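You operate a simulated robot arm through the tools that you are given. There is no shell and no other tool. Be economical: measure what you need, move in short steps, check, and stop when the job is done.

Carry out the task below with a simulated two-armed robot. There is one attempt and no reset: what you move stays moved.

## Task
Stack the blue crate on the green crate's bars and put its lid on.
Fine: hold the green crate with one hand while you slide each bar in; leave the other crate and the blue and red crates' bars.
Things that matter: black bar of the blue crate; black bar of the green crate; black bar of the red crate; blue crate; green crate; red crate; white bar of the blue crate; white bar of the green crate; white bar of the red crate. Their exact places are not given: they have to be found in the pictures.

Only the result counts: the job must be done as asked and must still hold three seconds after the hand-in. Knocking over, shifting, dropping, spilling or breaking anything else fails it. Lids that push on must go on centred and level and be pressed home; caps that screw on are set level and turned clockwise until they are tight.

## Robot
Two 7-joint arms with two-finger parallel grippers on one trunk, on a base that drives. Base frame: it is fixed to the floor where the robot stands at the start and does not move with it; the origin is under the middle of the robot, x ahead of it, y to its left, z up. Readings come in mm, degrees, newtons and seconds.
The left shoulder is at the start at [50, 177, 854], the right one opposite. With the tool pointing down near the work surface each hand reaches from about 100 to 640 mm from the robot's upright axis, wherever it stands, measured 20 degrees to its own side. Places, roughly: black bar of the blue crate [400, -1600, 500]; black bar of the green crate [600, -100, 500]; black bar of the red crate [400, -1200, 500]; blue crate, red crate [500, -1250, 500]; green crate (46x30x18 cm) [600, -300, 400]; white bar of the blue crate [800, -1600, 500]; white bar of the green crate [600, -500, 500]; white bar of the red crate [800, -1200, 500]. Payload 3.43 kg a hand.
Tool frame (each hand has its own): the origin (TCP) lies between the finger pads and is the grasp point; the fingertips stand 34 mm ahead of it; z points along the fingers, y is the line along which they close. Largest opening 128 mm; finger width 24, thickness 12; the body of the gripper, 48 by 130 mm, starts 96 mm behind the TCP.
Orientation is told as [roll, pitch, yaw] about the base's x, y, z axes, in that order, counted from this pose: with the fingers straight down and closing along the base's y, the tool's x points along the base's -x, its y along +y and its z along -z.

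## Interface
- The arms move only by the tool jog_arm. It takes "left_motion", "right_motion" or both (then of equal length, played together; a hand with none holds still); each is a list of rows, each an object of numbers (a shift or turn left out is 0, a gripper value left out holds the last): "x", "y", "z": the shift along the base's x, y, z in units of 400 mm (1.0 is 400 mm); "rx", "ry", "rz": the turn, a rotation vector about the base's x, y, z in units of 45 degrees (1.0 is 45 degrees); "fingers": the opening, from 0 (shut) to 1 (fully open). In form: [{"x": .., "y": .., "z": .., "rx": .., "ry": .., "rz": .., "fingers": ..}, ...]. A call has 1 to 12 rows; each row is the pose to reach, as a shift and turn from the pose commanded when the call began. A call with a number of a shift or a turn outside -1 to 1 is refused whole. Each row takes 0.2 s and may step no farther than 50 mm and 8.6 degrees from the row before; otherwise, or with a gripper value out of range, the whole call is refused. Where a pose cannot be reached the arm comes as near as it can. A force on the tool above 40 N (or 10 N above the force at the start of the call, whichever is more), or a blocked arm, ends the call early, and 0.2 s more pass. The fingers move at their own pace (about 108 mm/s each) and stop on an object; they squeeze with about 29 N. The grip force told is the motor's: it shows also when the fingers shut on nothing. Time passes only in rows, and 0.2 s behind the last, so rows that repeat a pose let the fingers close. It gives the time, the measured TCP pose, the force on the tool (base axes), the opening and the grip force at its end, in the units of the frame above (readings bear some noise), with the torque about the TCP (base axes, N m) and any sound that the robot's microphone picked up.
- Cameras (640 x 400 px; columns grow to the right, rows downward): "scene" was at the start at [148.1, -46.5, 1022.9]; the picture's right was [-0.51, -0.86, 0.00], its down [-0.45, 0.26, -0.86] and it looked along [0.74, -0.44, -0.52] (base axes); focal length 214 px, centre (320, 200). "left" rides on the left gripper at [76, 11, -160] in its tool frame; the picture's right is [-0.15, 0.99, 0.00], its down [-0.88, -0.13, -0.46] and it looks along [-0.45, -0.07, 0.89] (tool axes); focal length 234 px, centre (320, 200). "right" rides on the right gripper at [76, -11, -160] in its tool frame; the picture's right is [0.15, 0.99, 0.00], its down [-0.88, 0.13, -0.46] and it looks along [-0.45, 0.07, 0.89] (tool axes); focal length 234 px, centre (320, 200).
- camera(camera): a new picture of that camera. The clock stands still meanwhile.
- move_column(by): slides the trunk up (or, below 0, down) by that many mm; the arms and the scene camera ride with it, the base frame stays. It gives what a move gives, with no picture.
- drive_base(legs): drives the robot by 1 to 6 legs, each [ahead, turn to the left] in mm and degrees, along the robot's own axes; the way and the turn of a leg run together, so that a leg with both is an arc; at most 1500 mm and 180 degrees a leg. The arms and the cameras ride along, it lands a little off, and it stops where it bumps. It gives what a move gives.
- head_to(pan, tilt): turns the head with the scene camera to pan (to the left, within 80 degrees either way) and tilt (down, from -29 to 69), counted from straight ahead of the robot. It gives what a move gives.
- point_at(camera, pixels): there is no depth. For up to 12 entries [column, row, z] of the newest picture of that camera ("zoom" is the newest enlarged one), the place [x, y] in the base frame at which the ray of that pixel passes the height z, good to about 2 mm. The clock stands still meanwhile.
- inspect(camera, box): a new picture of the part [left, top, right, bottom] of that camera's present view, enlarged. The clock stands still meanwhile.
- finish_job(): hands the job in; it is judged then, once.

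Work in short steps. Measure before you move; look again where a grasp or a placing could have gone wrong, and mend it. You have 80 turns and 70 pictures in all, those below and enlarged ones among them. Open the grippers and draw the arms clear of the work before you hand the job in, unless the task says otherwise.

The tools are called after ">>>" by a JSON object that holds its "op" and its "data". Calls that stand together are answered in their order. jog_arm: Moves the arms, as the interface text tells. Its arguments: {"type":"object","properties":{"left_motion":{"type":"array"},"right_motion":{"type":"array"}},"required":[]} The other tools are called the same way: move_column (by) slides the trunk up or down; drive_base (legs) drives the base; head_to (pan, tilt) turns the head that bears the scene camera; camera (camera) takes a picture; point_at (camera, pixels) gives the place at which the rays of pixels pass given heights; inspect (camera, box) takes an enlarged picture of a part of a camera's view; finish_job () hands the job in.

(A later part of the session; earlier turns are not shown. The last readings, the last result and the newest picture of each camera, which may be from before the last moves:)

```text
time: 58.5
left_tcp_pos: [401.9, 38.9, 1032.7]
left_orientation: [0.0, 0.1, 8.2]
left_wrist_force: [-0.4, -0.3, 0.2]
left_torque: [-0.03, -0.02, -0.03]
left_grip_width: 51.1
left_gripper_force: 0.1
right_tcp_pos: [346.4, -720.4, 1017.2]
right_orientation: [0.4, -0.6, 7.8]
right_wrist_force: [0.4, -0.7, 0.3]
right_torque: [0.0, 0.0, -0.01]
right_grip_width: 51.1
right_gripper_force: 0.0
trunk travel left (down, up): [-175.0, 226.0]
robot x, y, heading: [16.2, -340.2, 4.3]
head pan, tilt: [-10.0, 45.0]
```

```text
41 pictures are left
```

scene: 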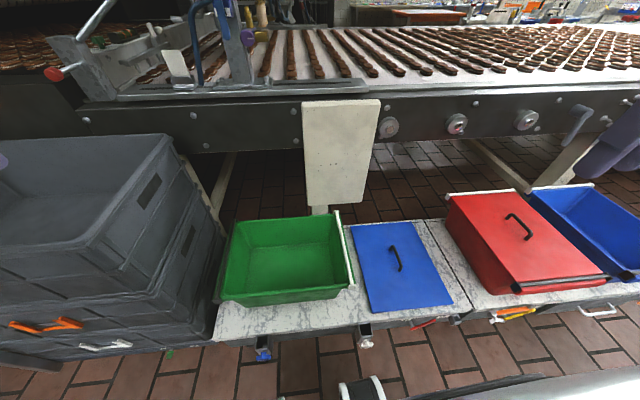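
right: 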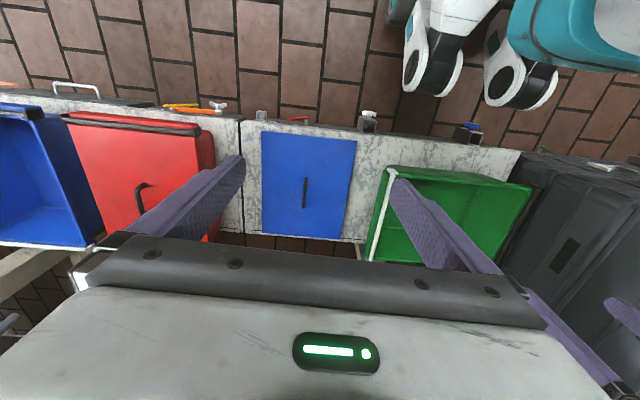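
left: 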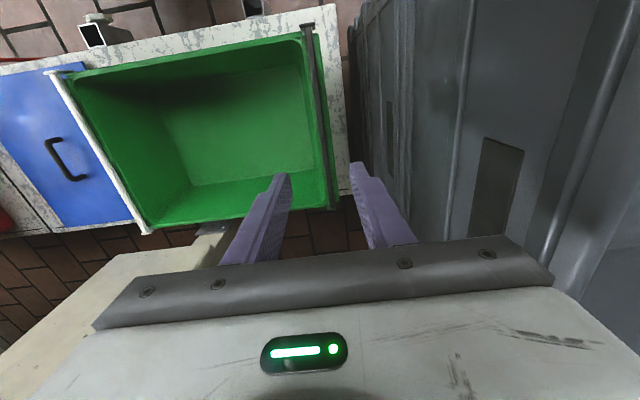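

The robot is now at (16,−342), heading 4°. I move both hands to z≈750 above their rods, and re-measure the rods in the scene picture.

>>> {"op": "point_at", "data": {"camera": "scene", "pixels": [[337, 212, 490], [351, 283, 490], [235, 222, 490], [222, 300, 490], [392, 258, 320], [358, 226, 305], [408, 222, 305], [452, 303, 305], [374, 311, 305]]}}

>>> {"op": "jog_arm", "data": {"left_motion": [{"x": 0.05, "y": -0.03, "z": -0.02, "rz": -0.02}, {"x": 0.1, "y": -0.06, "z": -0.06, "rz": -0.04}, {"x": 0.15, "y": -0.1, "z": -0.1, "rz": -0.06}, {"x": 0.2, "y": -0.14, "z": -0.16, "rz": -0.08}, {"x": 0.25, "y": -0.18, "z": -0.22, "rz": -0.1}, {"x": 0.3, "y": -0.21, "z": -0.3, "rz": -0.12}, {"x": 0.36, "y": -0.23, "z": -0.38, "rz": -0.15}, {"x": 0.42, "y": -0.24, "z": -0.48, "rz": -0.18}, {"x": 0.45, "y": -0.24, "z": -0.58, "rz": -0.18}, {"x": 0.475, "y": -0.24, "z": -0.7, "rz": -0.18}], "right_motion": [{"x": 0.06, "y": 0.064, "z": -0.067, "rz": -0.02}, {"x": 0.12, "y": 0.128, "z": -0.133, "rz": -0.04}, {"x": 0.18, "y": 0.192, "z": -0.2, "rz": -0.06}, {"x": 0.24, "y": 0.256, "z": -0.267, "rz": -0.08}, {"x": 0.3, "y": 0.32, "z": -0.333, "rz": -0.1}, {"x": 0.36, "y": 0.384, "z": -0.4, "rz": -0.12}, {"x": 0.42, "y": 0.448, "z": -0.467, "rz": -0.14}, {"x": 0.48, "y": 0.512, "z": -0.533, "rz": -0.16}, {"x": 0.54, "y": 0.576, "z": -0.6, "rz": -0.17}, {"x": 0.6, "y": 0.64, "z": -0.667, "rz": -0.17}]}}

>>> {"op": "camera", "data": {"camera": "scene"}}

```text
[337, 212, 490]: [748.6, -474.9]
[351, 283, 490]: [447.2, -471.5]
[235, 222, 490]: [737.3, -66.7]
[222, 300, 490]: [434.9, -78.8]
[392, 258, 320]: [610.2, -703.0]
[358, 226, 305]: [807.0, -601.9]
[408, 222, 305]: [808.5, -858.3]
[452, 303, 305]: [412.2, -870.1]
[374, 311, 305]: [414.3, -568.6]
```

```text
time: 60.7
left_tcp_pos: [592.6, -56.9, 752.5]
left_orientation: [-0.1, 0.0, 0.0]
left_wrist_force: [-0.3, 0.4, -0.8]
left_torque: [0.0, 0.0, 0.02]
left_grip_width: 51.1
left_gripper_force: 0.2
right_tcp_pos: [546.3, -509.5, 771.0]
right_orientation: [0.6, -0.6, 0.1]
right_wrist_force: [0.0, 0.5, -0.2]
right_torque: [-0.01, -0.01, 0.02]
right_grip_width: 51.1
right_gripper_force: 0.1
right hand out of reach, approached as far as the arm can: row 9, 10
trunk travel left (down, up): [-175.0, 226.0]
robot x, y, heading: [16.7, -341.1, 3.9]
head pan, tilt: [-10.0, 45.0]
```

```text
40 pictures are left
```

scene: 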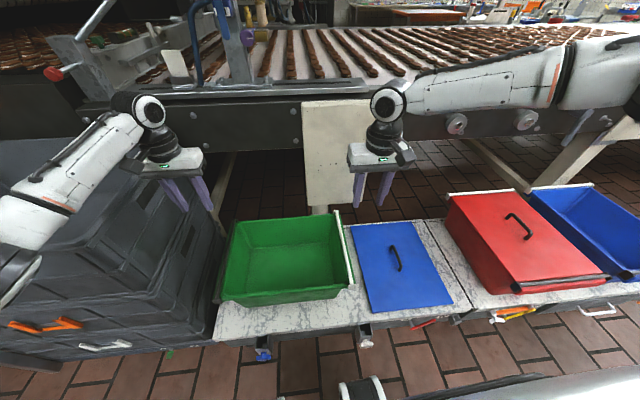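

The right hand is limited to about (546,−509), so drawing both rods at once is out for now. Instead the right hand will brace the crate by standing against the outside of the white-end ledge while the left slides the black bar. I shift the left hand in and turn the base 6° left to give the right arm margin.

>>> {"op": "jog_arm", "data": {"left_motion": [{"y": -0.08}, {"y": -0.15}]}}

>>> {"op": "drive_base", "data": {"legs": [[0, 6]]}}

>>> {"op": "camera", "data": {"camera": "right"}}

>>> {"op": "camera", "data": {"camera": "left"}}

```text
time: 61.3
left_tcp_pos: [592.5, -119.0, 753.7]
left_orientation: [-0.1, 0.1, 0.1]
left_wrist_force: [0.6, -1.1, 0.6]
left_torque: [-0.01, 0.02, -0.02]
left_grip_width: 51.2
left_gripper_force: 0.0
right_tcp_pos: [544.5, -510.3, 770.2]
right_orientation: [0.4, -0.5, 0.2]
right_wrist_force: [-0.4, -0.1, 0.0]
right_torque: [0.01, 0.04, -0.02]
right_grip_width: 51.3
right_gripper_force: 0.0
trunk travel left (down, up): [-175.0, 226.0]
robot x, y, heading: [16.4, -344.6, 4.1]
head pan, tilt: [-10.0, 45.0]
```

```text
time: 62.2
left_tcp_pos: [566.0, -58.7, 753.6]
left_orientation: [-0.3, 0.1, 6.2]
left_wrist_force: [0.4, 0.1, 0.2]
left_torque: [-0.03, 0.0, 0.0]
left_grip_width: 51.3
left_gripper_force: 0.1
right_tcp_pos: [559.8, -452.7, 771.1]
right_orientation: [0.4, -0.6, 6.2]
right_wrist_force: [-0.6, 0.7, -0.2]
right_torque: [-0.01, 0.0, -0.02]
right_grip_width: 51.1
right_gripper_force: 0.1
trunk travel left (down, up): [-175.0, 226.0]
robot x, y, heading: [13.3, -342.1, 9.8]
head pan, tilt: [-10.0, 45.0]
```

```text
39 pictures are left
```

right: 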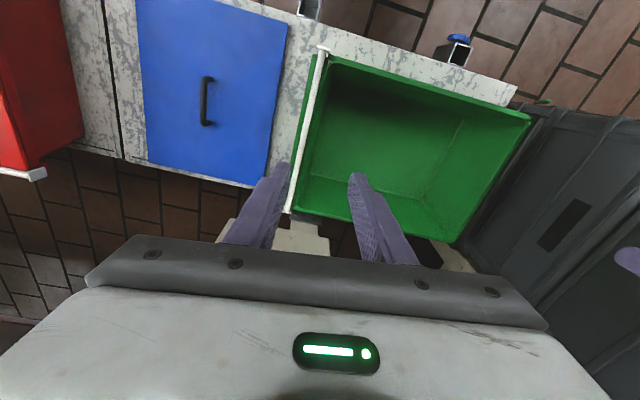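

```text
38 pictures are left
```

left: 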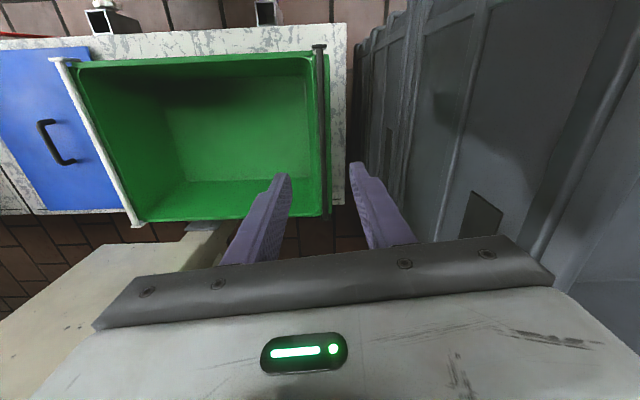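

I measure the white rod and ledge edge in the right picture and the black rod and ledge edge in the left one.

>>> {"op": "point_at", "data": {"camera": "right", "pixels": [[318, 80, 490], [296, 185, 490], [311, 80, 472], [289, 185, 472]]}}

>>> {"op": "point_at", "data": {"camera": "left", "pixels": [[319, 60, 490], [326, 190, 490], [328, 70, 472], [331, 180, 472], [309, 70, 480]]}}

>>> {"op": "inspect", "data": {"camera": "right", "box": [270, 40, 350, 100]}}

>>> {"op": "inspect", "data": {"camera": "left", "box": [280, 130, 360, 230]}}

```text
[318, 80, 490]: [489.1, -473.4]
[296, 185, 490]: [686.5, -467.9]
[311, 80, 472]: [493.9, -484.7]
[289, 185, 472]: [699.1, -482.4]
```

```text
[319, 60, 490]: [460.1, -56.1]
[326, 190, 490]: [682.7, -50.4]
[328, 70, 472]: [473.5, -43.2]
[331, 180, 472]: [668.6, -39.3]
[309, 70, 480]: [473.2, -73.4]
```

```text
6.67 times, centred on (310, 70) of right
```

zoom: 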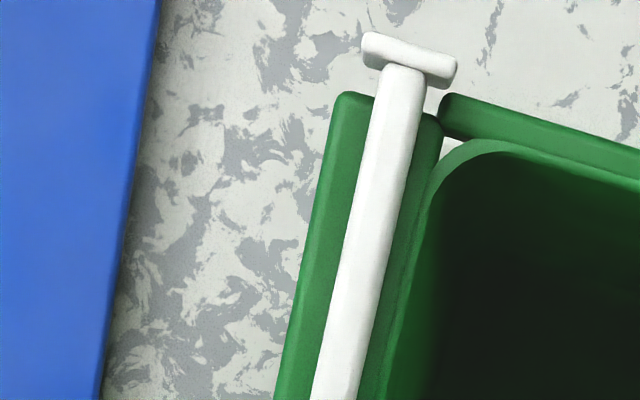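

```text
4.00 times, centred on (320, 180) of left
```

zoom: 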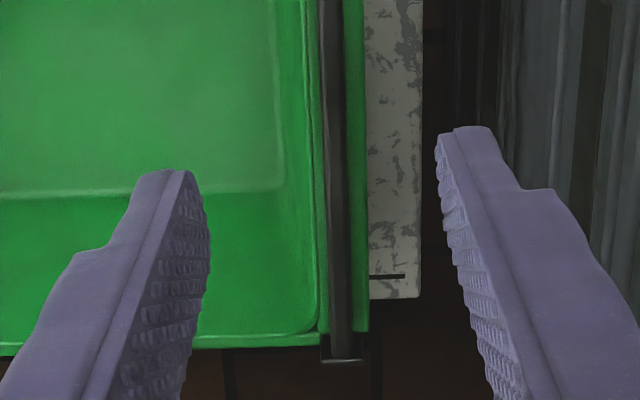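

The rods sit at y≈−470 (white) and y≈−55 (black), and the flange outer edges are at about −484 and −41. I lower the right hand, closed, outside the white flange at y≈−510, and bring the left hand to z≈560 over the black rod.

>>> {"op": "jog_arm", "data": {"right_motion": [{"y": -0.07, "rz": -0.07, "fingers": 0}, {"y": -0.143, "rz": -0.137, "z": -0.08}, {"y": -0.143, "rz": -0.137, "z": -0.19}, {"y": -0.143, "rz": -0.137, "z": -0.3}, {"y": -0.143, "rz": -0.137, "z": -0.41}, {"y": -0.143, "rz": -0.137, "z": -0.5}], "left_motion": [{"y": 0.005, "rz": -0.07, "fingers": 0.3}, {"y": 0.007, "rz": -0.137, "z": -0.08}, {"y": 0.007, "rz": -0.137, "z": -0.19}, {"y": 0.007, "rz": -0.137, "z": -0.3}, {"y": 0.007, "rz": -0.137, "z": -0.4}, {"y": 0.007, "rz": -0.137, "z": -0.48}]}}

>>> {"op": "camera", "data": {"camera": "left"}}

>>> {"op": "camera", "data": {"camera": "scene"}}

```text
time: 63.6
left_tcp_pos: [567.9, -56.3, 559.9]
left_orientation: [-0.2, 0.1, 0.0]
left_wrist_force: [0.9, -0.3, 0.0]
left_torque: [0.0, -0.02, 0.03]
left_grip_width: 38.3
left_gripper_force: 0.2
right_tcp_pos: [526.0, -546.2, 631.9]
right_orientation: [0.4, -0.7, 0.0]
right_wrist_force: [-0.1, -0.1, -0.4]
right_torque: [0.06, -0.01, 0.01]
right_grip_width: 0.0
right_gripper_force: 29.5
right hand out of reach, approached as far as the arm can: row 4, 5, 6
trunk travel left (down, up): [-175.0, 226.0]
robot x, y, heading: [18.1, -340.2, 10.2]
head pan, tilt: [-10.0, 45.0]
```

```text
35 pictures are left
```

left: 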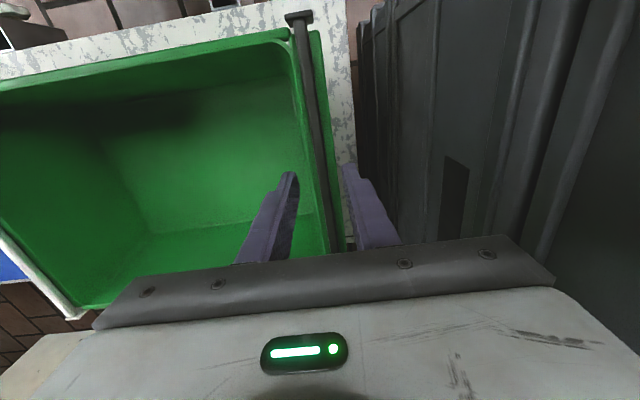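

```text
34 pictures are left
```

scene: 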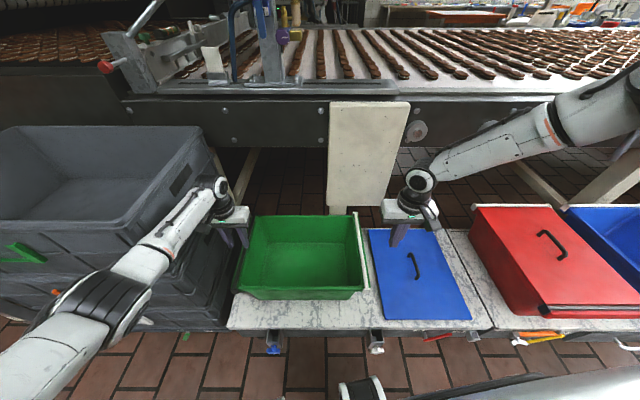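

The left hand is well over the black rod. The right arm is folded badly with its elbow far out, so I pull the hand in close and send it out again to let the elbow refold.

>>> {"op": "jog_arm", "data": {"right_motion": [{"x": -0.1, "z": 0.05}, {"x": -0.2, "y": -0.02, "z": 0.1}, {"x": -0.3, "y": -0.05, "z": 0.1}, {"x": -0.4, "y": -0.08, "z": 0.1}, {"x": -0.5, "y": -0.1, "z": 0.1}, {"x": -0.6, "y": -0.12, "z": 0.1}, {"x": -0.7, "y": -0.14, "z": 0.1}, {"x": -0.75, "y": -0.15, "z": 0.02}, {"x": -0.75, "y": -0.15, "z": -0.08}, {"x": -0.75, "y": -0.15, "z": -0.16}]}}

>>> {"op": "jog_arm", "data": {"right_motion": [{"x": 0.1, "z": 0.05}, {"x": 0.2, "z": 0.05}, {"x": 0.3, "y": 0.03, "z": 0.05}, {"x": 0.4, "y": 0.06, "z": 0.05}, {"x": 0.5, "y": 0.09, "z": 0.05}, {"x": 0.6, "y": 0.12, "z": 0.05}, {"x": 0.7, "y": 0.15, "z": 0.05}, {"x": 0.75, "y": 0.2, "z": 0.05}]}}

```text
time: 65.8
left_tcp_pos: [566.7, -56.8, 560.5]
left_orientation: [0.0, 0.2, 0.0]
left_wrist_force: [-0.4, -0.1, -0.1]
left_torque: [0.04, 0.02, 0.01]
left_grip_width: 38.2
left_gripper_force: 0.1
right_tcp_pos: [244.6, -612.3, 588.6]
right_orientation: [0.5, -0.6, 0.0]
right_wrist_force: [-0.3, -0.5, -1.0]
right_torque: [0.04, -0.02, 0.0]
right_grip_width: 0.2
right_gripper_force: 29.0
right hand out of reach, approached as far as the arm can: row 6, 7, 8, 9, 10
trunk travel left (down, up): [-175.0, 226.0]
robot x, y, heading: [15.5, -344.1, 9.9]
head pan, tilt: [-10.0, 45.0]
```

```text
time: 67.6
left_tcp_pos: [567.4, -56.6, 560.6]
left_orientation: [-0.2, 0.1, 0.0]
left_wrist_force: [-0.1, 0.1, -0.1]
left_torque: [0.01, 0.0, 0.02]
left_grip_width: 38.4
left_gripper_force: 0.1
right_tcp_pos: [525.6, -547.0, 629.8]
right_orientation: [0.5, -0.7, 0.1]
right_wrist_force: [0.8, 1.0, 0.0]
right_torque: [0.02, 0.01, 0.02]
right_grip_width: 0.0
right_gripper_force: 28.9
right hand out of reach, approached as far as the arm can: row 7, 8
trunk travel left (down, up): [-175.0, 226.0]
robot x, y, heading: [17.0, -342.8, 10.2]
head pan, tilt: [-10.0, 45.0]
```

The limit is exactly repeatable, so some joint is at its stop. I look at the right arm's posture.

>>> {"op": "head_to", "data": {"pan": -55, "tilt": 25}}

>>> {"op": "camera", "data": {"camera": "scene"}}

```text
time: 68.8
left_tcp_pos: [567.5, -55.9, 560.7]
left_orientation: [-0.1, 0.1, 0.0]
left_wrist_force: [0.3, 0.0, 1.0]
left_torque: [0.04, -0.01, 0.03]
left_grip_width: 38.4
left_gripper_force: 0.0
right_tcp_pos: [526.4, -547.0, 629.8]
right_orientation: [0.5, -0.7, 0.0]
right_wrist_force: [0.2, 0.4, -0.3]
right_torque: [0.0, -0.03, 0.01]
right_grip_width: 0.1
right_gripper_force: 29.0
trunk travel left (down, up): [-175.0, 226.0]
robot x, y, heading: [17.8, -340.3, 10.2]
head pan, tilt: [-55.0, 25.0]
```

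```text
33 pictures are left
```

scene: 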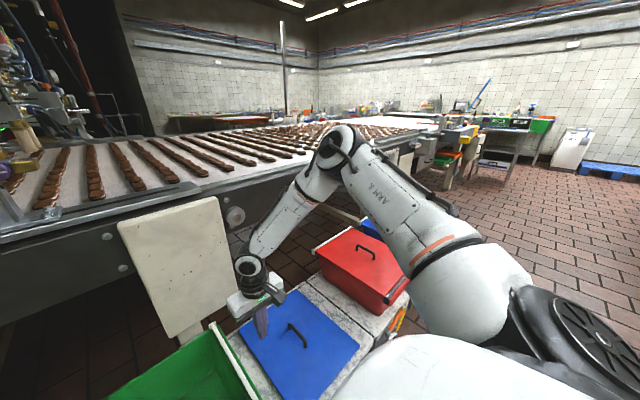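

The right elbow stands up and out, which limits how low and far left that hand goes. If I lower the trunk by 150 mm (left hand raised first) and turn about 4.5° more, the right hand should land beside the white flange at working height.

>>> {"op": "jog_arm", "data": {"left_motion": [{"z": 0.1}, {"z": 0.2, "y": -0.03}, {"z": 0.3, "y": -0.08}, {"z": 0.42, "y": -0.13}]}}

>>> {"op": "move_column", "data": {"by": -150}}

>>> {"op": "drive_base", "data": {"legs": [[0, 4.5]]}}

>>> {"op": "head_to", "data": {"pan": -15, "tilt": 45}}

>>> {"op": "camera", "data": {"camera": "scene"}}

```text
refused: row 4 steps farther than a row can; nothing moved
```

```text
time: 70.5
left_tcp_pos: [566.3, -56.3, 411.8]
left_orientation: [-0.2, 0.1, 0.0]
left_wrist_force: [1.4, -2.4, 1.5]
left_torque: [-1.12, -0.12, -0.05]
left_grip_width: 40.6
left_gripper_force: 28.5
right_tcp_pos: [525.8, -547.8, 479.2]
right_orientation: [0.4, -0.8, 0.0]
right_wrist_force: [-1.2, -0.3, -0.5]
right_torque: [0.01, 0.0, 0.02]
right_grip_width: 0.0
right_gripper_force: 28.4
trunk travel left (down, up): [-25.0, 376.0]
robot x, y, heading: [13.1, -339.8, 10.0]
head pan, tilt: [-55.0, 25.0]
```

```text
time: 71.6
left_tcp_pos: [542.3, -18.1, 409.8]
left_orientation: [-0.7, 0.1, 4.3]
left_wrist_force: [-0.3, 1.6, 0.2]
left_torque: [-1.21, -0.06, -0.09]
left_grip_width: 40.3
left_gripper_force: 28.8
right_tcp_pos: [540.8, -506.4, 479.7]
right_orientation: [0.5, -0.8, 4.7]
right_wrist_force: [-0.4, 0.3, -0.3]
right_torque: [-0.04, 0.02, 0.0]
right_grip_width: 0.0
right_gripper_force: 29.2
trunk travel left (down, up): [-25.0, 376.0]
robot x, y, heading: [17.1, -343.4, 14.7]
head pan, tilt: [-55.0, 25.0]
stopped in leg 1: the robot was blocked; the commanded pose is now the measured one
```

```text
time: 72.6
left_tcp_pos: [542.5, -18.0, 409.6]
left_orientation: [-0.4, 0.0, 4.4]
left_wrist_force: [-0.2, 1.2, 1.0]
left_torque: [-1.9, -0.08, 0.03]
left_grip_width: 40.1
left_gripper_force: 28.6
right_tcp_pos: [541.3, -506.0, 478.6]
right_orientation: [0.5, -0.6, 4.6]
right_wrist_force: [0.8, -0.4, -0.1]
right_torque: [0.0, 0.04, 0.02]
right_grip_width: 0.0
right_gripper_force: 29.0
trunk travel left (down, up): [-25.0, 376.0]
robot x, y, heading: [14.9, -340.2, 14.7]
head pan, tilt: [-15.0, 45.0]
```

```text
32 pictures are left
```

scene: 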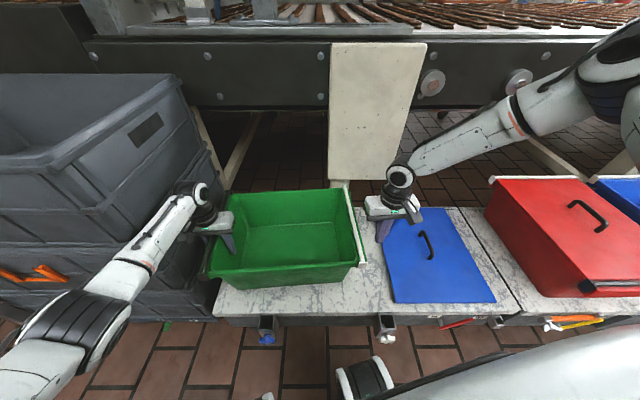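

A refused row made the trunk descend with the left fingers straddling the black flange, and the turn then dragged the crate. I must not chain dependent calls. I check where things are now before moving.

>>> {"op": "camera", "data": {"camera": "left"}}

>>> {"op": "inspect", "data": {"camera": "scene", "box": [180, 180, 380, 310]}}

>>> {"op": "point_at", "data": {"camera": "scene", "pixels": [[346, 190, 490], [362, 263, 490], [346, 265, 480], [210, 275, 480], [232, 195, 480]]}}

```text
31 pictures are left
```

left: 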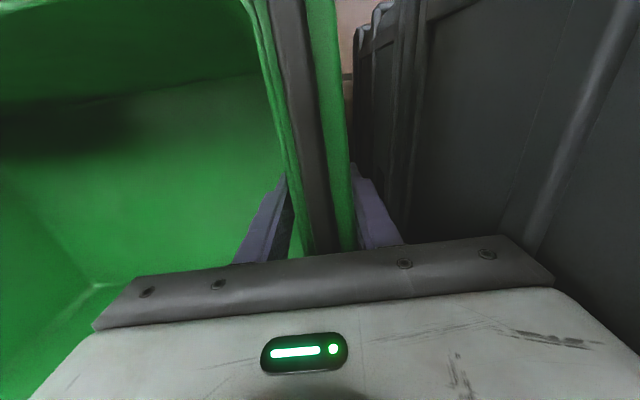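

```text
3.08 times, centred on (280, 245) of scene
```

zoom: 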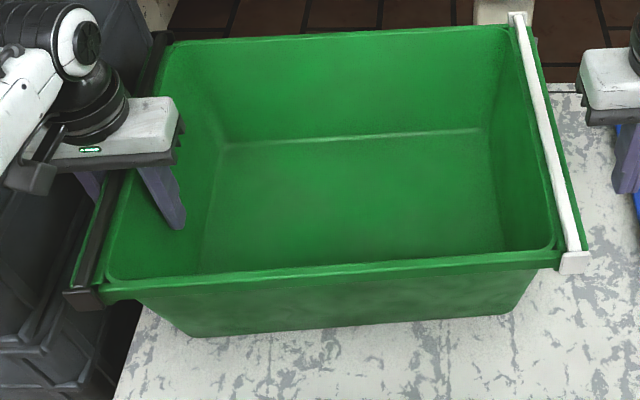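

```text
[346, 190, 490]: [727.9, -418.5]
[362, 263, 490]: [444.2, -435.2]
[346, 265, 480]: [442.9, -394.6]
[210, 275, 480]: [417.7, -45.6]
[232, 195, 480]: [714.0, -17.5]
```

The left hand is pinching the black flange firmly (40 mm, 28 N), so it can put the crate back exactly. I return it by +24 mm x, −38 mm y and −4.4° yaw, and lift it a few mm less friction is not needed.

>>> {"op": "jog_arm", "data": {"left_motion": [{"x": 0.015, "y": -0.024, "rz": -0.025}, {"x": 0.03, "y": -0.048, "rz": -0.05}, {"x": 0.045, "y": -0.072, "rz": -0.075}, {"x": 0.06, "y": -0.095, "rz": -0.098}, {"x": 0.06, "y": -0.095, "rz": -0.098}]}}

>>> {"op": "inspect", "data": {"camera": "scene", "box": [180, 180, 440, 340]}}

>>> {"op": "camera", "data": {"camera": "right"}}

```text
time: 73.8
left_tcp_pos: [567.0, -56.6, 410.0]
left_orientation: [-0.6, 0.1, -0.2]
left_wrist_force: [-0.3, 1.0, 0.4]
left_torque: [-1.63, -0.18, 0.28]
left_grip_width: 40.1
left_gripper_force: 29.0
right_tcp_pos: [540.9, -506.0, 480.7]
right_orientation: [0.6, -0.7, 4.6]
right_wrist_force: [-0.2, 0.4, -0.5]
right_torque: [-0.01, 0.03, 0.05]
right_grip_width: 0.1
right_gripper_force: 29.1
trunk travel left (down, up): [-25.0, 376.0]
robot x, y, heading: [19.3, -340.8, 14.6]
head pan, tilt: [-15.0, 45.0]
```

```text
2.46 times, centred on (310, 260) of scene
```

zoom: 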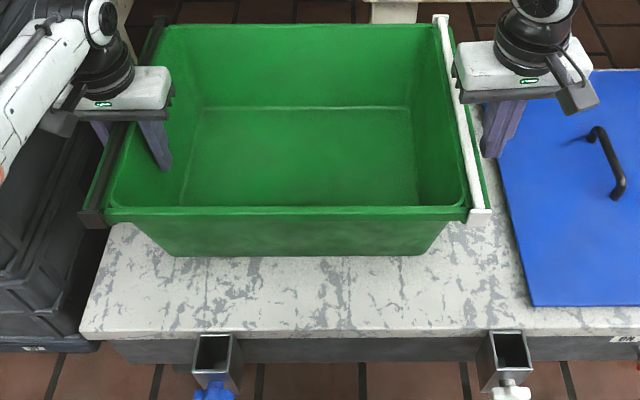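

```text
28 pictures are left
```

right: 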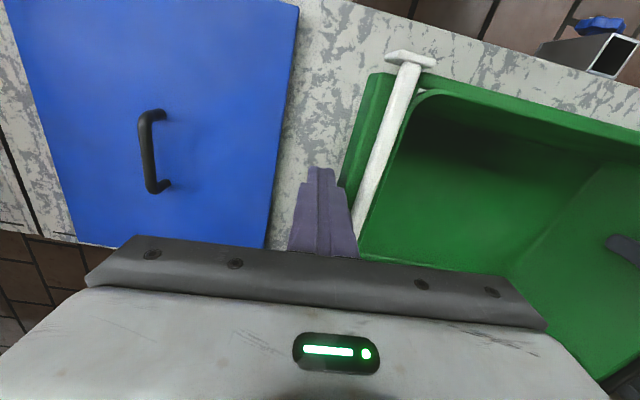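

The crate is back in place, and the left hand holds it by the black flange. That is the right moment for the white bar, so I triangulate the white rod's height from both views.

>>> {"op": "point_at", "data": {"camera": "right", "pixels": [[408, 68, 480], [408, 68, 490], [408, 68, 500], [362, 200, 490], [355, 130, 470]]}}

>>> {"op": "point_at", "data": {"camera": "zoom", "pixels": [[478, 208, 480], [478, 208, 490], [478, 208, 500], [442, 22, 490], [490, 207, 470]]}}

```text
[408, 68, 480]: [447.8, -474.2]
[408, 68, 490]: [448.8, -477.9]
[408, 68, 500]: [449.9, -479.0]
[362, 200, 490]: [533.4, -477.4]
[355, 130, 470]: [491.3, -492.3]
```

```text
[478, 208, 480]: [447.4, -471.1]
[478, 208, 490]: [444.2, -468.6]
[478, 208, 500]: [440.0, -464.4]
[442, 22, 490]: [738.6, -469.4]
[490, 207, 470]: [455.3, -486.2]
```

The rod is around z≈480. The right hand cannot push inward from this stance, so I release the flange, lift both hands and draw the left one back. Only then do I shift the robot about 60 mm left.

>>> {"op": "jog_arm", "data": {"left_motion": [{"fingers": 0.6}, {"fingers": 0.6}, {"z": 0.12}, {"z": 0.24}, {"z": 0.36}, {"z": 0.42, "x": -0.1}, {"z": 0.45, "x": -0.2, "y": -0.02}, {"z": 0.45, "x": -0.3, "y": -0.04}, {"z": 0.45, "x": -0.4, "y": -0.08}, {"z": 0.45, "x": -0.5, "y": -0.12}, {"z": 0.45, "x": -0.6, "y": -0.16}], "right_motion": [{"z": 0.0}, {"z": 0.0}, {"z": 0.1}, {"z": 0.2}, {"z": 0.3}, {"z": 0.3}, {"z": 0.3}, {"z": 0.3}, {"z": 0.3}, {"z": 0.3}, {"z": 0.3}]}}

```text
time: 76.2
left_tcp_pos: [329.0, -116.2, 589.8]
left_orientation: [-0.5, 0.1, -0.1]
left_wrist_force: [-0.6, -1.0, -0.9]
left_torque: [0.0, 0.04, -0.01]
left_grip_width: 76.7
left_gripper_force: 0.0
right_tcp_pos: [538.9, -507.9, 600.8]
right_orientation: [0.5, -0.7, 4.6]
right_wrist_force: [-0.1, 0.4, 1.1]
right_torque: [0.02, -0.03, 0.0]
right_grip_width: 0.1
right_gripper_force: 28.4
trunk travel left (down, up): [-25.0, 376.0]
robot x, y, heading: [16.0, -338.9, 15.0]
head pan, tilt: [-15.0, 45.0]
```

Both hands are up and clear, so I shift the base.

>>> {"op": "drive_base", "data": {"legs": [[-150, 0], [0, 20], [165, 0], [0, -14]]}}

```text
time: 80.6
left_tcp_pos: [297.2, -30.6, 590.1]
left_orientation: [-0.4, 0.1, 5.5]
left_wrist_force: [0.6, -1.2, -0.1]
left_torque: [0.01, 0.01, 0.01]
left_grip_width: 76.9
left_gripper_force: 0.0
right_tcp_pos: [542.8, -398.4, 601.1]
right_orientation: [0.5, -0.8, 10.3]
right_wrist_force: [-0.2, 0.0, -0.4]
right_torque: [-0.01, 0.03, -0.01]
right_grip_width: 0.0
right_gripper_force: 28.7
trunk travel left (down, up): [-25.0, 376.0]
robot x, y, heading: [5.1, -284.8, 20.4]
head pan, tilt: [-15.0, 45.0]
```

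Good: robot at (5,−285), heading 20°. I bring the left hand back over the black flange at z≈560 and the right hand above the white rod at z≈535.

>>> {"op": "jog_arm", "data": {"left_motion": [{"x": 0.1, "y": -0.01, "rz": -0.03}, {"x": 0.2, "y": -0.03, "rz": -0.06}, {"x": 0.3, "y": -0.05, "rz": -0.09}, {"x": 0.4, "y": -0.06, "rz": -0.12}, {"x": 0.5, "y": -0.065, "rz": -0.12}, {"x": 0.6, "y": -0.065, "rz": -0.12}, {"x": 0.675, "y": -0.065, "z": -0.05, "rz": -0.12}], "right_motion": [{"y": -0.04, "rz": -0.08}, {"y": -0.08, "rz": -0.16}, {"y": -0.12, "rz": -0.23}, {"y": -0.185, "rz": -0.23}, {"x": 0.045, "y": -0.185, "rz": -0.23}, {"x": 0.045, "y": -0.185, "z": -0.08, "rz": -0.23}, {"x": 0.045, "y": -0.185, "z": -0.165, "rz": -0.23}]}}

```text
time: 82.2
left_tcp_pos: [565.0, -57.7, 573.5]
left_orientation: [-0.4, -0.1, -0.1]
left_wrist_force: [0.0, 0.8, -0.3]
left_torque: [-0.02, -0.01, 0.0]
left_grip_width: 77.0
left_gripper_force: 0.0
right_tcp_pos: [561.9, -473.2, 533.3]
right_orientation: [0.5, -0.8, -0.1]
right_wrist_force: [-0.2, 0.6, -0.8]
right_torque: [-0.01, -0.01, -0.02]
right_grip_width: 0.0
right_gripper_force: 29.1
trunk travel left (down, up): [-25.0, 376.0]
robot x, y, heading: [6.5, -284.2, 20.1]
head pan, tilt: [-15.0, 45.0]
```

I lower the left hand over the flange and close it to hold the crate as before.

>>> {"op": "jog_arm", "data": {"left_motion": [{"x": 0.005, "y": 0.003, "z": -0.1}, {"x": 0.005, "y": 0.003, "z": -0.2}, {"x": 0.005, "y": 0.003, "z": -0.3}, {"x": 0.005, "y": 0.003, "z": -0.38}, {"x": 0.005, "y": 0.003, "z": -0.38, "fingers": 0.2}, {"x": 0.005, "y": 0.003, "z": -0.38, "fingers": 0.2}], "right_motion": [{"z": 0}, {"z": 0}, {"z": 0}, {"z": -0.015}, {"z": -0.03}, {"z": -0.04}]}}

>>> {"op": "inspect", "data": {"camera": "right", "box": [260, 40, 460, 240]}}

```text
time: 83.6
left_tcp_pos: [548.0, -54.6, 423.8]
left_orientation: [-0.5, 0.0, 0.1]
left_wrist_force: [0.6, 2.5, -0.1]
left_torque: [-1.04, -0.68, -0.2]
left_grip_width: 38.8
left_gripper_force: 29.0
left hand out of reach, approached as far as the arm can: row 3, 4, 5, 6
right_tcp_pos: [562.3, -473.3, 518.9]
right_orientation: [0.4, -0.8, -0.1]
right_wrist_force: [0.0, -0.5, 0.2]
right_torque: [-0.01, -0.04, 0.02]
right_grip_width: 0.2
right_gripper_force: 29.2
trunk travel left (down, up): [-25.0, 376.0]
robot x, y, heading: [5.3, -285.1, 20.1]
head pan, tilt: [-15.0, 45.0]
```

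```text
2.00 times, centred on (360, 140) of right
```

zoom: 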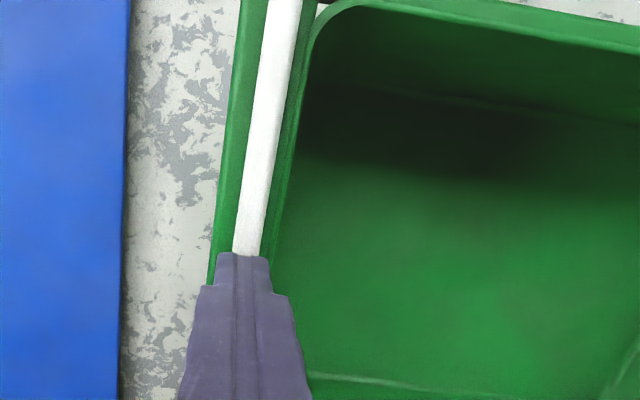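

The right fingertips are directly over the white rod at tip height ≈485 with no contact. I step down slowly to find its top.

>>> {"op": "jog_arm", "data": {"right_motion": [{"z": -0.005}, {"z": -0.01}, {"z": -0.015}]}}

>>> {"op": "jog_arm", "data": {"right_motion": [{"z": -0.004}, {"z": -0.008}]}}

```text
time: 84.4
left_tcp_pos: [547.1, -56.0, 425.9]
left_orientation: [-0.6, -0.1, 0.1]
left_wrist_force: [2.5, 0.4, 0.4]
left_torque: [-0.87, 0.59, -0.06]
left_grip_width: 38.7
left_gripper_force: 28.9
right_tcp_pos: [561.6, -473.4, 516.2]
right_orientation: [0.5, -0.9, -0.1]
right_wrist_force: [-7.3, -2.4, 23.2]
right_torque: [-0.06, 0.52, 0.21]
right_grip_width: 0.0
right_gripper_force: 29.1
trunk travel left (down, up): [-25.0, 376.0]
robot x, y, heading: [2.5, -284.4, 20.2]
head pan, tilt: [-15.0, 45.0]
```

```text
time: 84.8
left_tcp_pos: [546.8, -55.2, 425.2]
left_orientation: [-0.6, 0.1, 0.0]
left_wrist_force: [2.8, 3.2, 0.4]
left_torque: [-1.13, 0.66, -0.08]
left_grip_width: 38.6
left_gripper_force: 29.4
right_tcp_pos: [561.0, -471.0, 516.6]
right_orientation: [0.5, -0.9, -0.2]
right_wrist_force: [-9.0, -2.9, 23.5]
right_torque: [-0.08, 0.57, 0.05]
right_grip_width: 0.1
right_gripper_force: 29.3
trunk travel left (down, up): [-25.0, 376.0]
robot x, y, heading: [7.8, -285.8, 20.3]
head pan, tilt: [-15.0, 45.0]
stopped in row 2 (right hand): the force on the tool passed its limit (the readings are from after the stop); the commanded pose is now the measured one
```

The rod top is at z≈482.5, so its centre is ≈476. I open the right fingers, straddle the rod with the tips at ≈473 and close on it.

>>> {"op": "jog_arm", "data": {"right_motion": [{"z": 0.04}, {"z": 0.04, "x": 0.04, "y": -0.004, "fingers": 0.3}, {"z": 0.04, "x": 0.05, "y": -0.005, "fingers": 0.3}, {"z": 0.0, "x": 0.05, "y": -0.005}, {"z": -0.022, "x": 0.05, "y": -0.005}, {"z": -0.022, "x": 0.05, "y": -0.005, "fingers": 0}, {"z": -0.022, "x": 0.05, "y": -0.005, "fingers": 0}]}}

```text
time: 86.5
left_tcp_pos: [547.7, -57.5, 423.9]
left_orientation: [-0.7, 0.1, 0.1]
left_wrist_force: [0.6, -2.6, -0.2]
left_torque: [-1.43, 0.13, 0.16]
left_grip_width: 38.6
left_gripper_force: 29.4
right_tcp_pos: [581.8, -473.3, 504.5]
right_orientation: [0.6, -0.9, -0.1]
right_wrist_force: [-1.3, 1.7, 7.4]
right_torque: [-0.25, -0.15, 0.33]
right_grip_width: 11.3
right_gripper_force: 29.1
trunk travel left (down, up): [-25.0, 376.0]
robot x, y, heading: [7.4, -286.9, 20.1]
head pan, tilt: [-15.0, 45.0]
```

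The rod is gripped (11 mm), with slight contact underneath, so I raise 2 mm and slide the rod +y in small steps, listening for a stop or click.

>>> {"op": "jog_arm", "data": {"right_motion": [{"z": 0.004}, {"z": 0.004, "y": 0.015}, {"z": 0.004, "y": 0.03}, {"z": 0.004, "y": 0.045}, {"z": 0.004, "y": 0.06}, {"z": 0.004, "y": 0.075}, {"z": 0.004, "y": 0.09}]}}

>>> {"op": "inspect", "data": {"camera": "scene", "box": [180, 180, 440, 340]}}

```text
time: 88.0
left_tcp_pos: [548.3, -55.8, 424.4]
left_orientation: [-0.5, 0.1, 0.1]
left_wrist_force: [0.8, 1.9, 3.4]
left_torque: [-1.55, -0.27, 0.17]
left_grip_width: 38.8
left_gripper_force: 28.6
right_tcp_pos: [582.5, -437.2, 504.7]
right_orientation: [0.6, -0.7, -0.1]
right_wrist_force: [-0.7, -0.6, -0.6]
right_torque: [-0.25, 0.49, 0.37]
right_grip_width: 11.2
right_gripper_force: 28.9
trunk travel left (down, up): [-25.0, 376.0]
robot x, y, heading: [3.2, -285.9, 20.6]
head pan, tilt: [-15.0, 45.0]
```

```text
2.46 times, centred on (310, 260) of scene
```

zoom: 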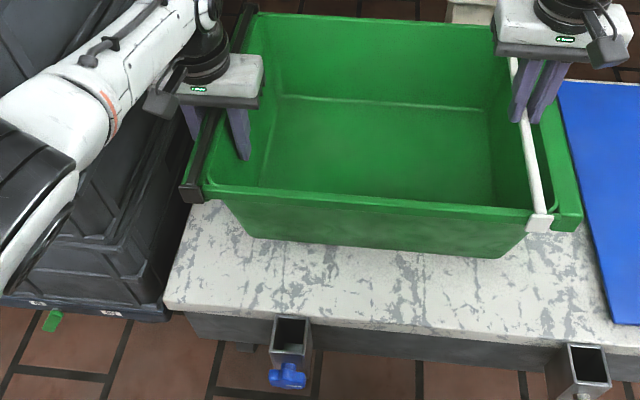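

Excellent: the white rod slid 36 mm inward and the crate stayed put, with no stop felt yet. I keep sliding in small steps.

>>> {"op": "jog_arm", "data": {"right_motion": [{"y": 0.015}, {"y": 0.03}, {"y": 0.045}, {"y": 0.06}, {"y": 0.075}, {"y": 0.09}, {"y": 0.105}, {"y": 0.12}]}}

```text
time: 89.8
left_tcp_pos: [548.4, -54.9, 424.4]
left_orientation: [-0.5, 0.0, 0.0]
left_wrist_force: [1.4, 3.4, 5.2]
left_torque: [-1.83, -0.28, -0.2]
left_grip_width: 38.8
left_gripper_force: 28.8
right_tcp_pos: [580.8, -391.6, 507.4]
right_orientation: [0.5, -0.8, 0.0]
right_wrist_force: [-0.6, -4.0, -1.2]
right_torque: [-0.38, 0.07, 0.34]
right_grip_width: 11.3
right_gripper_force: 28.6
trunk travel left (down, up): [-25.0, 376.0]
robot x, y, heading: [6.0, -288.0, 20.0]
head pan, tilt: [-15.0, 45.0]
```

Still no stop after 82 mm (4 N only). I continue gently to find an end stop.

>>> {"op": "jog_arm", "data": {"right_motion": [{"y": 0.0125}, {"y": 0.025}, {"y": 0.0375}, {"y": 0.05}, {"y": 0.0625}]}}

>>> {"op": "inspect", "data": {"camera": "scene", "box": [180, 180, 440, 340]}}

```text
time: 91.0
left_tcp_pos: [546.3, -48.2, 424.3]
left_orientation: [0.1, 0.4, 0.3]
left_wrist_force: [-5.7, 30.8, 2.0]
left_torque: [-2.45, -0.02, -0.8]
left_grip_width: 42.1
left_gripper_force: 29.2
right_tcp_pos: [575.7, -382.3, 513.8]
right_orientation: [-0.3, -0.6, -0.2]
right_wrist_force: [6.7, -32.2, -7.4]
right_torque: [-1.11, -0.73, -0.34]
right_grip_width: 11.7
right_gripper_force: 28.9
right hand out of reach, approached as far as the arm can: row 1, 2, 3, 4, 5
trunk travel left (down, up): [-25.0, 376.0]
robot x, y, heading: [7.0, -284.8, 20.5]
head pan, tilt: [-15.0, 45.0]
```

```text
2.46 times, centred on (310, 260) of scene
```

zoom: 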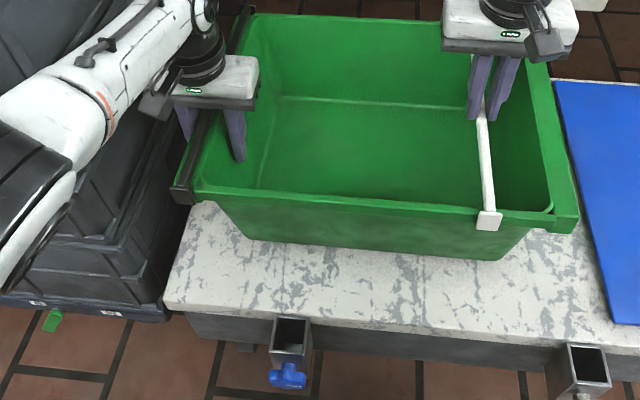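

A hard stop: 32 N at y≈−385, about 84 mm of travel, so the white bar is home. I release it, lift the right hand, and let the left hand pull the crate back the 7 mm it gave.

>>> {"op": "jog_arm", "data": {"right_motion": [{"fingers": 0.35}, {"fingers": 0.35}, {"z": 0.08}, {"z": 0.16}, {"z": 0.24}], "left_motion": [{"z": 0}, {"z": 0}, {"y": -0.01, "x": 0.003}, {"y": -0.02, "x": 0.003}, {"y": -0.02, "x": 0.003}]}}

```text
time: 92.2
left_tcp_pos: [548.8, -57.5, 425.6]
left_orientation: [-0.4, -0.1, 0.5]
left_wrist_force: [-2.1, -3.3, 4.2]
left_torque: [-1.67, -0.69, -0.46]
left_grip_width: 38.5
left_gripper_force: 29.0
right_tcp_pos: [574.8, -377.7, 613.4]
right_orientation: [0.6, -0.8, 0.0]
right_wrist_force: [0.0, 0.6, -0.5]
right_torque: [0.03, 0.01, 0.02]
right_grip_width: 44.9
right_gripper_force: 0.0
trunk travel left (down, up): [-25.0, 376.0]
robot x, y, heading: [6.3, -286.8, 20.3]
head pan, tilt: [-15.0, 45.0]
```

Now I swap roles: the right hand pinches the empty white flange around y≈−465 to hold the crate.

>>> {"op": "jog_arm", "data": {"right_motion": [{"y": -0.11, "fingers": 0.6}, {"x": -0.02, "y": -0.22, "fingers": 0.6}, {"x": -0.035, "y": -0.22, "z": -0.1}, {"x": -0.035, "y": -0.22, "z": -0.2}, {"x": -0.035, "y": -0.22, "z": -0.3}, {"x": -0.035, "y": -0.22, "z": -0.39}, {"x": -0.035, "y": -0.22, "z": -0.39, "fingers": 0.2}, {"x": -0.035, "y": -0.22, "z": -0.39, "fingers": 0.2}]}}

```text
time: 94.0
left_tcp_pos: [545.9, -56.4, 424.3]
left_orientation: [0.0, 0.1, 0.5]
left_wrist_force: [0.6, 11.7, 9.1]
left_torque: [-1.72, -0.55, -0.62]
left_grip_width: 39.2
left_gripper_force: 28.6
right_tcp_pos: [561.4, -469.9, 455.7]
right_orientation: [0.3, -0.9, -0.1]
right_wrist_force: [0.3, -18.3, 0.3]
right_torque: [-0.03, -0.75, 0.22]
right_grip_width: 35.3
right_gripper_force: 29.1
trunk travel left (down, up): [-25.0, 376.0]
robot x, y, heading: [7.0, -285.2, 20.2]
head pan, tilt: [-15.0, 45.0]
```

Held (35 mm). Now the left hand opens, rises until its tips straddle just the black rod, and closes on it.

>>> {"op": "jog_arm", "data": {"left_motion": [{"fingers": 0.42}, {"fingers": 0.42}, {"z": 0.1}, {"z": 0.207, "x": 0.04}, {"z": 0.207, "x": 0.07, "y": 0.003}, {"z": 0.207, "x": 0.07, "y": 0.003, "fingers": 0}, {"z": 0.207, "x": 0.07, "y": 0.003, "fingers": 0}, {"z": 0.207, "x": 0.07, "y": 0.003, "fingers": 0}]}}

>>> {"op": "inspect", "data": {"camera": "scene", "box": [180, 180, 440, 340]}}

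```text
time: 95.8
left_tcp_pos: [568.8, -56.5, 509.6]
left_orientation: [-0.3, 0.1, 0.6]
left_wrist_force: [-2.6, 1.1, 1.4]
left_torque: [0.17, 0.3, -0.46]
left_grip_width: 11.3
left_gripper_force: 29.1
left hand out of reach, approached as far as the arm can: row 3, 5, 6, 7, 8
right_tcp_pos: [562.1, -467.7, 456.2]
right_orientation: [0.5, -0.9, -0.1]
right_wrist_force: [2.3, 0.7, 0.1]
right_torque: [0.13, 0.14, 0.25]
right_grip_width: 35.3
right_gripper_force: 29.5
trunk travel left (down, up): [-25.0, 376.0]
robot x, y, heading: [6.1, -282.9, 20.5]
head pan, tilt: [-15.0, 45.0]
```

```text
2.46 times, centred on (310, 260) of scene
```

zoom: 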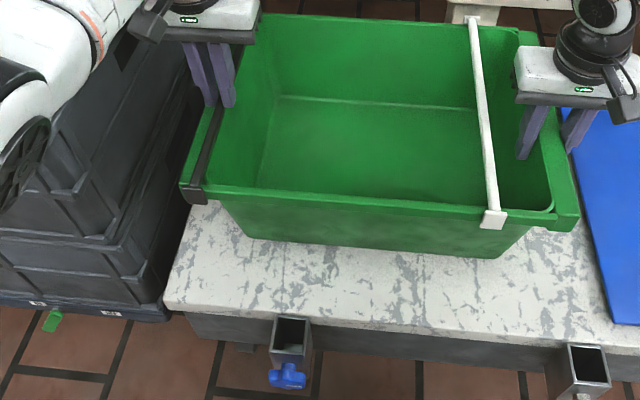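

Left has the black rod (11 mm) and the right holds the crate. I slide the black rod −y in small steps.

>>> {"op": "jog_arm", "data": {"left_motion": [{"y": -0.015}, {"y": -0.03}, {"y": -0.045}, {"y": -0.06}, {"y": -0.075}, {"y": -0.09}, {"y": -0.105}, {"y": -0.12}, {"y": -0.135}, {"y": -0.15}]}}

```text
time: 98.2
left_tcp_pos: [569.0, -83.2, 510.7]
left_orientation: [0.2, -0.3, 3.0]
left_wrist_force: [-1.2, 1.4, -8.6]
left_torque: [0.17, -0.56, -0.74]
left_grip_width: 12.1
left_gripper_force: 28.9
left hand out of reach, approached as far as the arm can: row 8, 9, 10
right_tcp_pos: [561.0, -465.6, 456.3]
right_orientation: [0.5, -0.9, 0.1]
right_wrist_force: [-1.0, -0.3, 3.8]
right_torque: [0.95, 0.4, 0.31]
right_grip_width: 35.5
right_gripper_force: 29.4
trunk travel left (down, up): [-25.0, 376.0]
robot x, y, heading: [7.4, -285.3, 20.4]
head pan, tilt: [-15.0, 45.0]
stopped in row 10 (left hand): the arm was blocked; the commanded pose is now the measured one
```

The rod moved 27 mm, then the left arm ran out of reach (yaw 3°). I release both hands and lift, to restand with a heading better for the left arm.

>>> {"op": "jog_arm", "data": {"left_motion": [{"fingers": 0.3}, {"fingers": 0.35}, {"z": 0.1}, {"z": 0.2}, {"z": 0.25, "x": -0.06}], "right_motion": [{"fingers": 0.6}, {"fingers": 0.6}, {"z": 0.1}, {"z": 0.2}, {"z": 0.3}]}}

>>> {"op": "inspect", "data": {"camera": "scene", "box": [180, 180, 440, 340]}}

```text
time: 99.5
left_tcp_pos: [546.1, -87.1, 611.0]
left_orientation: [0.3, -0.4, 2.7]
left_wrist_force: [-0.2, -0.2, -0.4]
left_torque: [0.02, 0.02, 0.03]
left_grip_width: 44.6
left_gripper_force: 0.1
right_tcp_pos: [563.3, -470.0, 574.8]
right_orientation: [0.7, -0.9, 0.1]
right_wrist_force: [-0.1, -0.3, 0.4]
right_torque: [-0.02, 0.02, -0.03]
right_grip_width: 76.8
right_gripper_force: 0.1
trunk travel left (down, up): [-25.0, 376.0]
robot x, y, heading: [3.9, -288.6, 20.3]
head pan, tilt: [-15.0, 45.0]
```

```text
2.46 times, centred on (310, 260) of scene
```

zoom: 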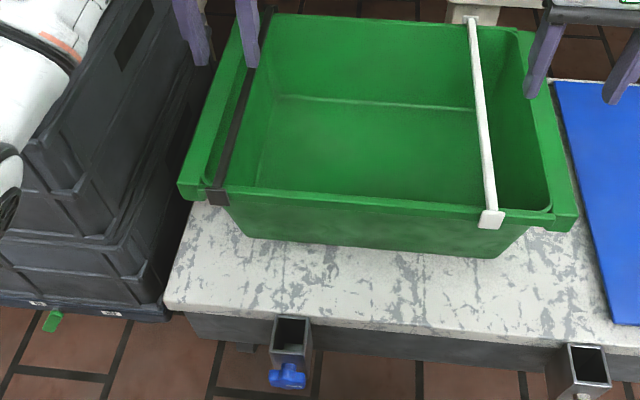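

The black rod is parallel and partly in. I drive 20 mm ahead and turn 9° right.

>>> {"op": "drive_base", "data": {"legs": [[20, 0], [0, -9]]}}

```text
time: 100.9
left_tcp_pos: [588.9, -164.4, 611.5]
left_orientation: [0.2, -0.4, -6.0]
left_wrist_force: [-0.2, -0.3, 0.0]
left_torque: [0.02, 0.0, -0.02]
left_grip_width: 44.7
left_gripper_force: 0.0
right_tcp_pos: [547.4, -545.4, 574.9]
right_orientation: [0.6, -0.9, -8.7]
right_wrist_force: [-0.4, -0.1, -0.6]
right_torque: [0.01, 0.0, -0.03]
right_grip_width: 76.8
right_gripper_force: 0.1
trunk travel left (down, up): [-25.0, 376.0]
robot x, y, heading: [24.0, -278.2, 11.5]
head pan, tilt: [-15.0, 45.0]
```

I put the right hand back on the white flange and the left hand back over the black rod at y≈−84.

>>> {"op": "jog_arm", "data": {"right_motion": [{"y": 0.05, "rz": 0.06}, {"y": 0.1, "rz": 0.12}, {"y": 0.15, "rz": 0.193}, {"y": 0.198, "rz": 0.193, "z": -0.08}, {"y": 0.198, "rz": 0.193, "z": -0.18}, {"y": 0.198, "rz": 0.193, "z": -0.28}, {"y": 0.198, "rz": 0.193, "z": -0.29, "fingers": 0.2}, {"y": 0.198, "rz": 0.193, "z": -0.29, "fingers": 0.2}], "left_motion": [{"y": 0.06, "rz": 0.06}, {"y": 0.12, "rz": 0.12, "x": -0.02}, {"y": 0.17, "rz": 0.133, "x": -0.035}, {"y": 0.2, "rz": 0.133, "x": -0.035, "z": -0.05}, {"y": 0.2, "rz": 0.133, "x": -0.035, "z": -0.13}, {"y": 0.2, "rz": 0.133, "x": -0.035, "z": -0.2}, {"y": 0.2, "rz": 0.133, "x": -0.035, "z": -0.2}, {"y": 0.2, "rz": 0.133, "x": -0.035, "z": -0.2}]}}

>>> {"op": "inspect", "data": {"camera": "left", "box": [220, 60, 420, 260]}}

```text
time: 102.7
left_tcp_pos: [574.6, -85.7, 530.4]
left_orientation: [0.2, -0.4, -0.2]
left_wrist_force: [-0.4, -0.2, -0.1]
left_torque: [0.02, 0.0, -0.02]
left_grip_width: 44.5
left_gripper_force: 0.0
right_tcp_pos: [539.5, -473.8, 477.1]
right_orientation: [0.6, -1.1, -0.1]
right_wrist_force: [0.2, 1.8, -0.6]
right_torque: [-0.02, -0.56, 0.31]
right_grip_width: 33.1
right_gripper_force: 29.0
right hand out of reach, approached as far as the arm can: row 6, 7, 8
trunk travel left (down, up): [-25.0, 376.0]
robot x, y, heading: [26.7, -276.7, 11.6]
head pan, tilt: [-15.0, 45.0]
```

```text
2.00 times, centred on (320, 160) of left
```

zoom: 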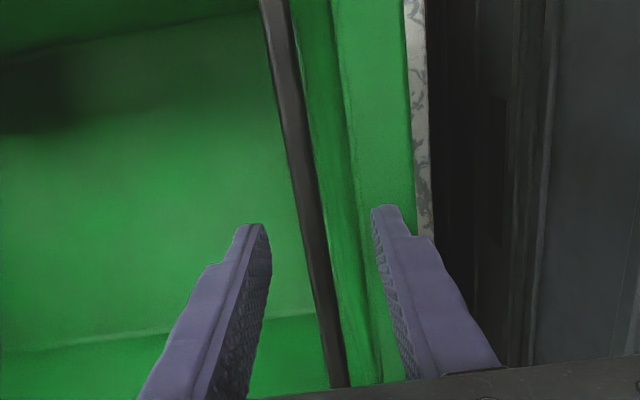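

The rod lies between the left fingers. I go down 22 mm, close and slide another ~45 mm.

>>> {"op": "jog_arm", "data": {"left_motion": [{"z": -0.03}, {"z": -0.055}, {"z": -0.055, "fingers": 0}, {"z": -0.055, "fingers": 0}, {"z": -0.052, "y": -0.015}, {"z": -0.052, "y": -0.03}, {"z": -0.052, "y": -0.045}, {"z": -0.052, "y": -0.06}, {"z": -0.052, "y": -0.075}, {"z": -0.052, "y": -0.09}, {"z": -0.052, "y": -0.105}, {"z": -0.052, "y": -0.115}]}}

```text
time: 105.3
left_tcp_pos: [576.2, -130.8, 509.3]
left_orientation: [0.1, -0.3, -0.1]
left_wrist_force: [1.1, -0.8, -0.2]
left_torque: [0.09, 0.03, 0.43]
left_grip_width: 11.4
left_gripper_force: 29.0
right_tcp_pos: [539.8, -473.9, 477.3]
right_orientation: [0.5, -0.8, 0.0]
right_wrist_force: [-2.2, -1.3, 3.7]
right_torque: [-0.31, 0.33, 0.12]
right_grip_width: 32.5
right_gripper_force: 29.4
trunk travel left (down, up): [-25.0, 376.0]
robot x, y, heading: [24.2, -280.1, 11.6]
head pan, tilt: [-15.0, 45.0]
```

It slides smoothly to y≈−131. I push the last stretch in small steps up to the stop.

>>> {"op": "jog_arm", "data": {"left_motion": [{"y": -0.01}, {"y": -0.02}, {"y": -0.03}, {"y": -0.04}]}}

```text
time: 106.3
left_tcp_pos: [577.0, -140.2, 511.5]
left_orientation: [0.8, -0.2, 0.1]
left_wrist_force: [0.8, 26.6, -0.8]
left_torque: [0.62, 0.37, -0.55]
left_grip_width: 11.3
left_gripper_force: 28.6
right_tcp_pos: [539.0, -476.3, 477.1]
right_orientation: [0.3, -0.8, 0.0]
right_wrist_force: [0.4, -23.8, 3.7]
right_torque: [-0.18, -0.54, 0.24]
right_grip_width: 32.8
right_gripper_force: 29.0
trunk travel left (down, up): [-25.0, 376.0]
robot x, y, heading: [22.5, -278.4, 11.7]
head pan, tilt: [-15.0, 45.0]
```

The black bar stopped at y≈−140 with 27 N, so both bars are home. I open both hands, lift clear and raise the trunk for travel.

>>> {"op": "jog_arm", "data": {"left_motion": [{"fingers": 0.35}, {"fingers": 0.35}, {"z": 0.1}, {"z": 0.2}, {"z": 0.3}, {"z": 0.4}, {"z": 0.5}], "right_motion": [{"fingers": 0.6}, {"fingers": 0.6}, {"z": 0.1}, {"z": 0.2}, {"z": 0.3}, {"z": 0.4}, {"z": 0.5}]}}

>>> {"op": "inspect", "data": {"camera": "scene", "box": [180, 180, 440, 340]}}

```text
time: 107.9
left_tcp_pos: [576.6, -144.7, 707.7]
left_orientation: [0.2, -0.3, 0.0]
left_wrist_force: [0.6, 0.2, 0.0]
left_torque: [-0.02, -0.02, 0.01]
left_grip_width: 44.7
left_gripper_force: 0.1
right_tcp_pos: [539.3, -472.4, 675.5]
right_orientation: [0.6, -0.9, 0.0]
right_wrist_force: [0.2, 0.2, 0.0]
right_torque: [0.0, 0.0, 0.02]
right_grip_width: 76.8
right_gripper_force: 0.1
trunk travel left (down, up): [-25.0, 376.0]
robot x, y, heading: [26.5, -279.0, 11.5]
head pan, tilt: [-15.0, 45.0]
```

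```text
2.46 times, centred on (310, 260) of scene
```

zoom: 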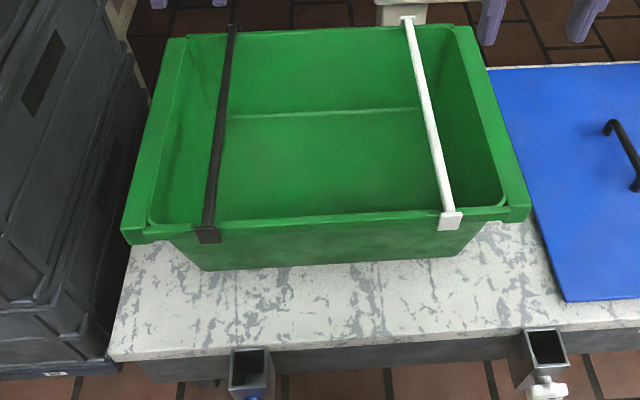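

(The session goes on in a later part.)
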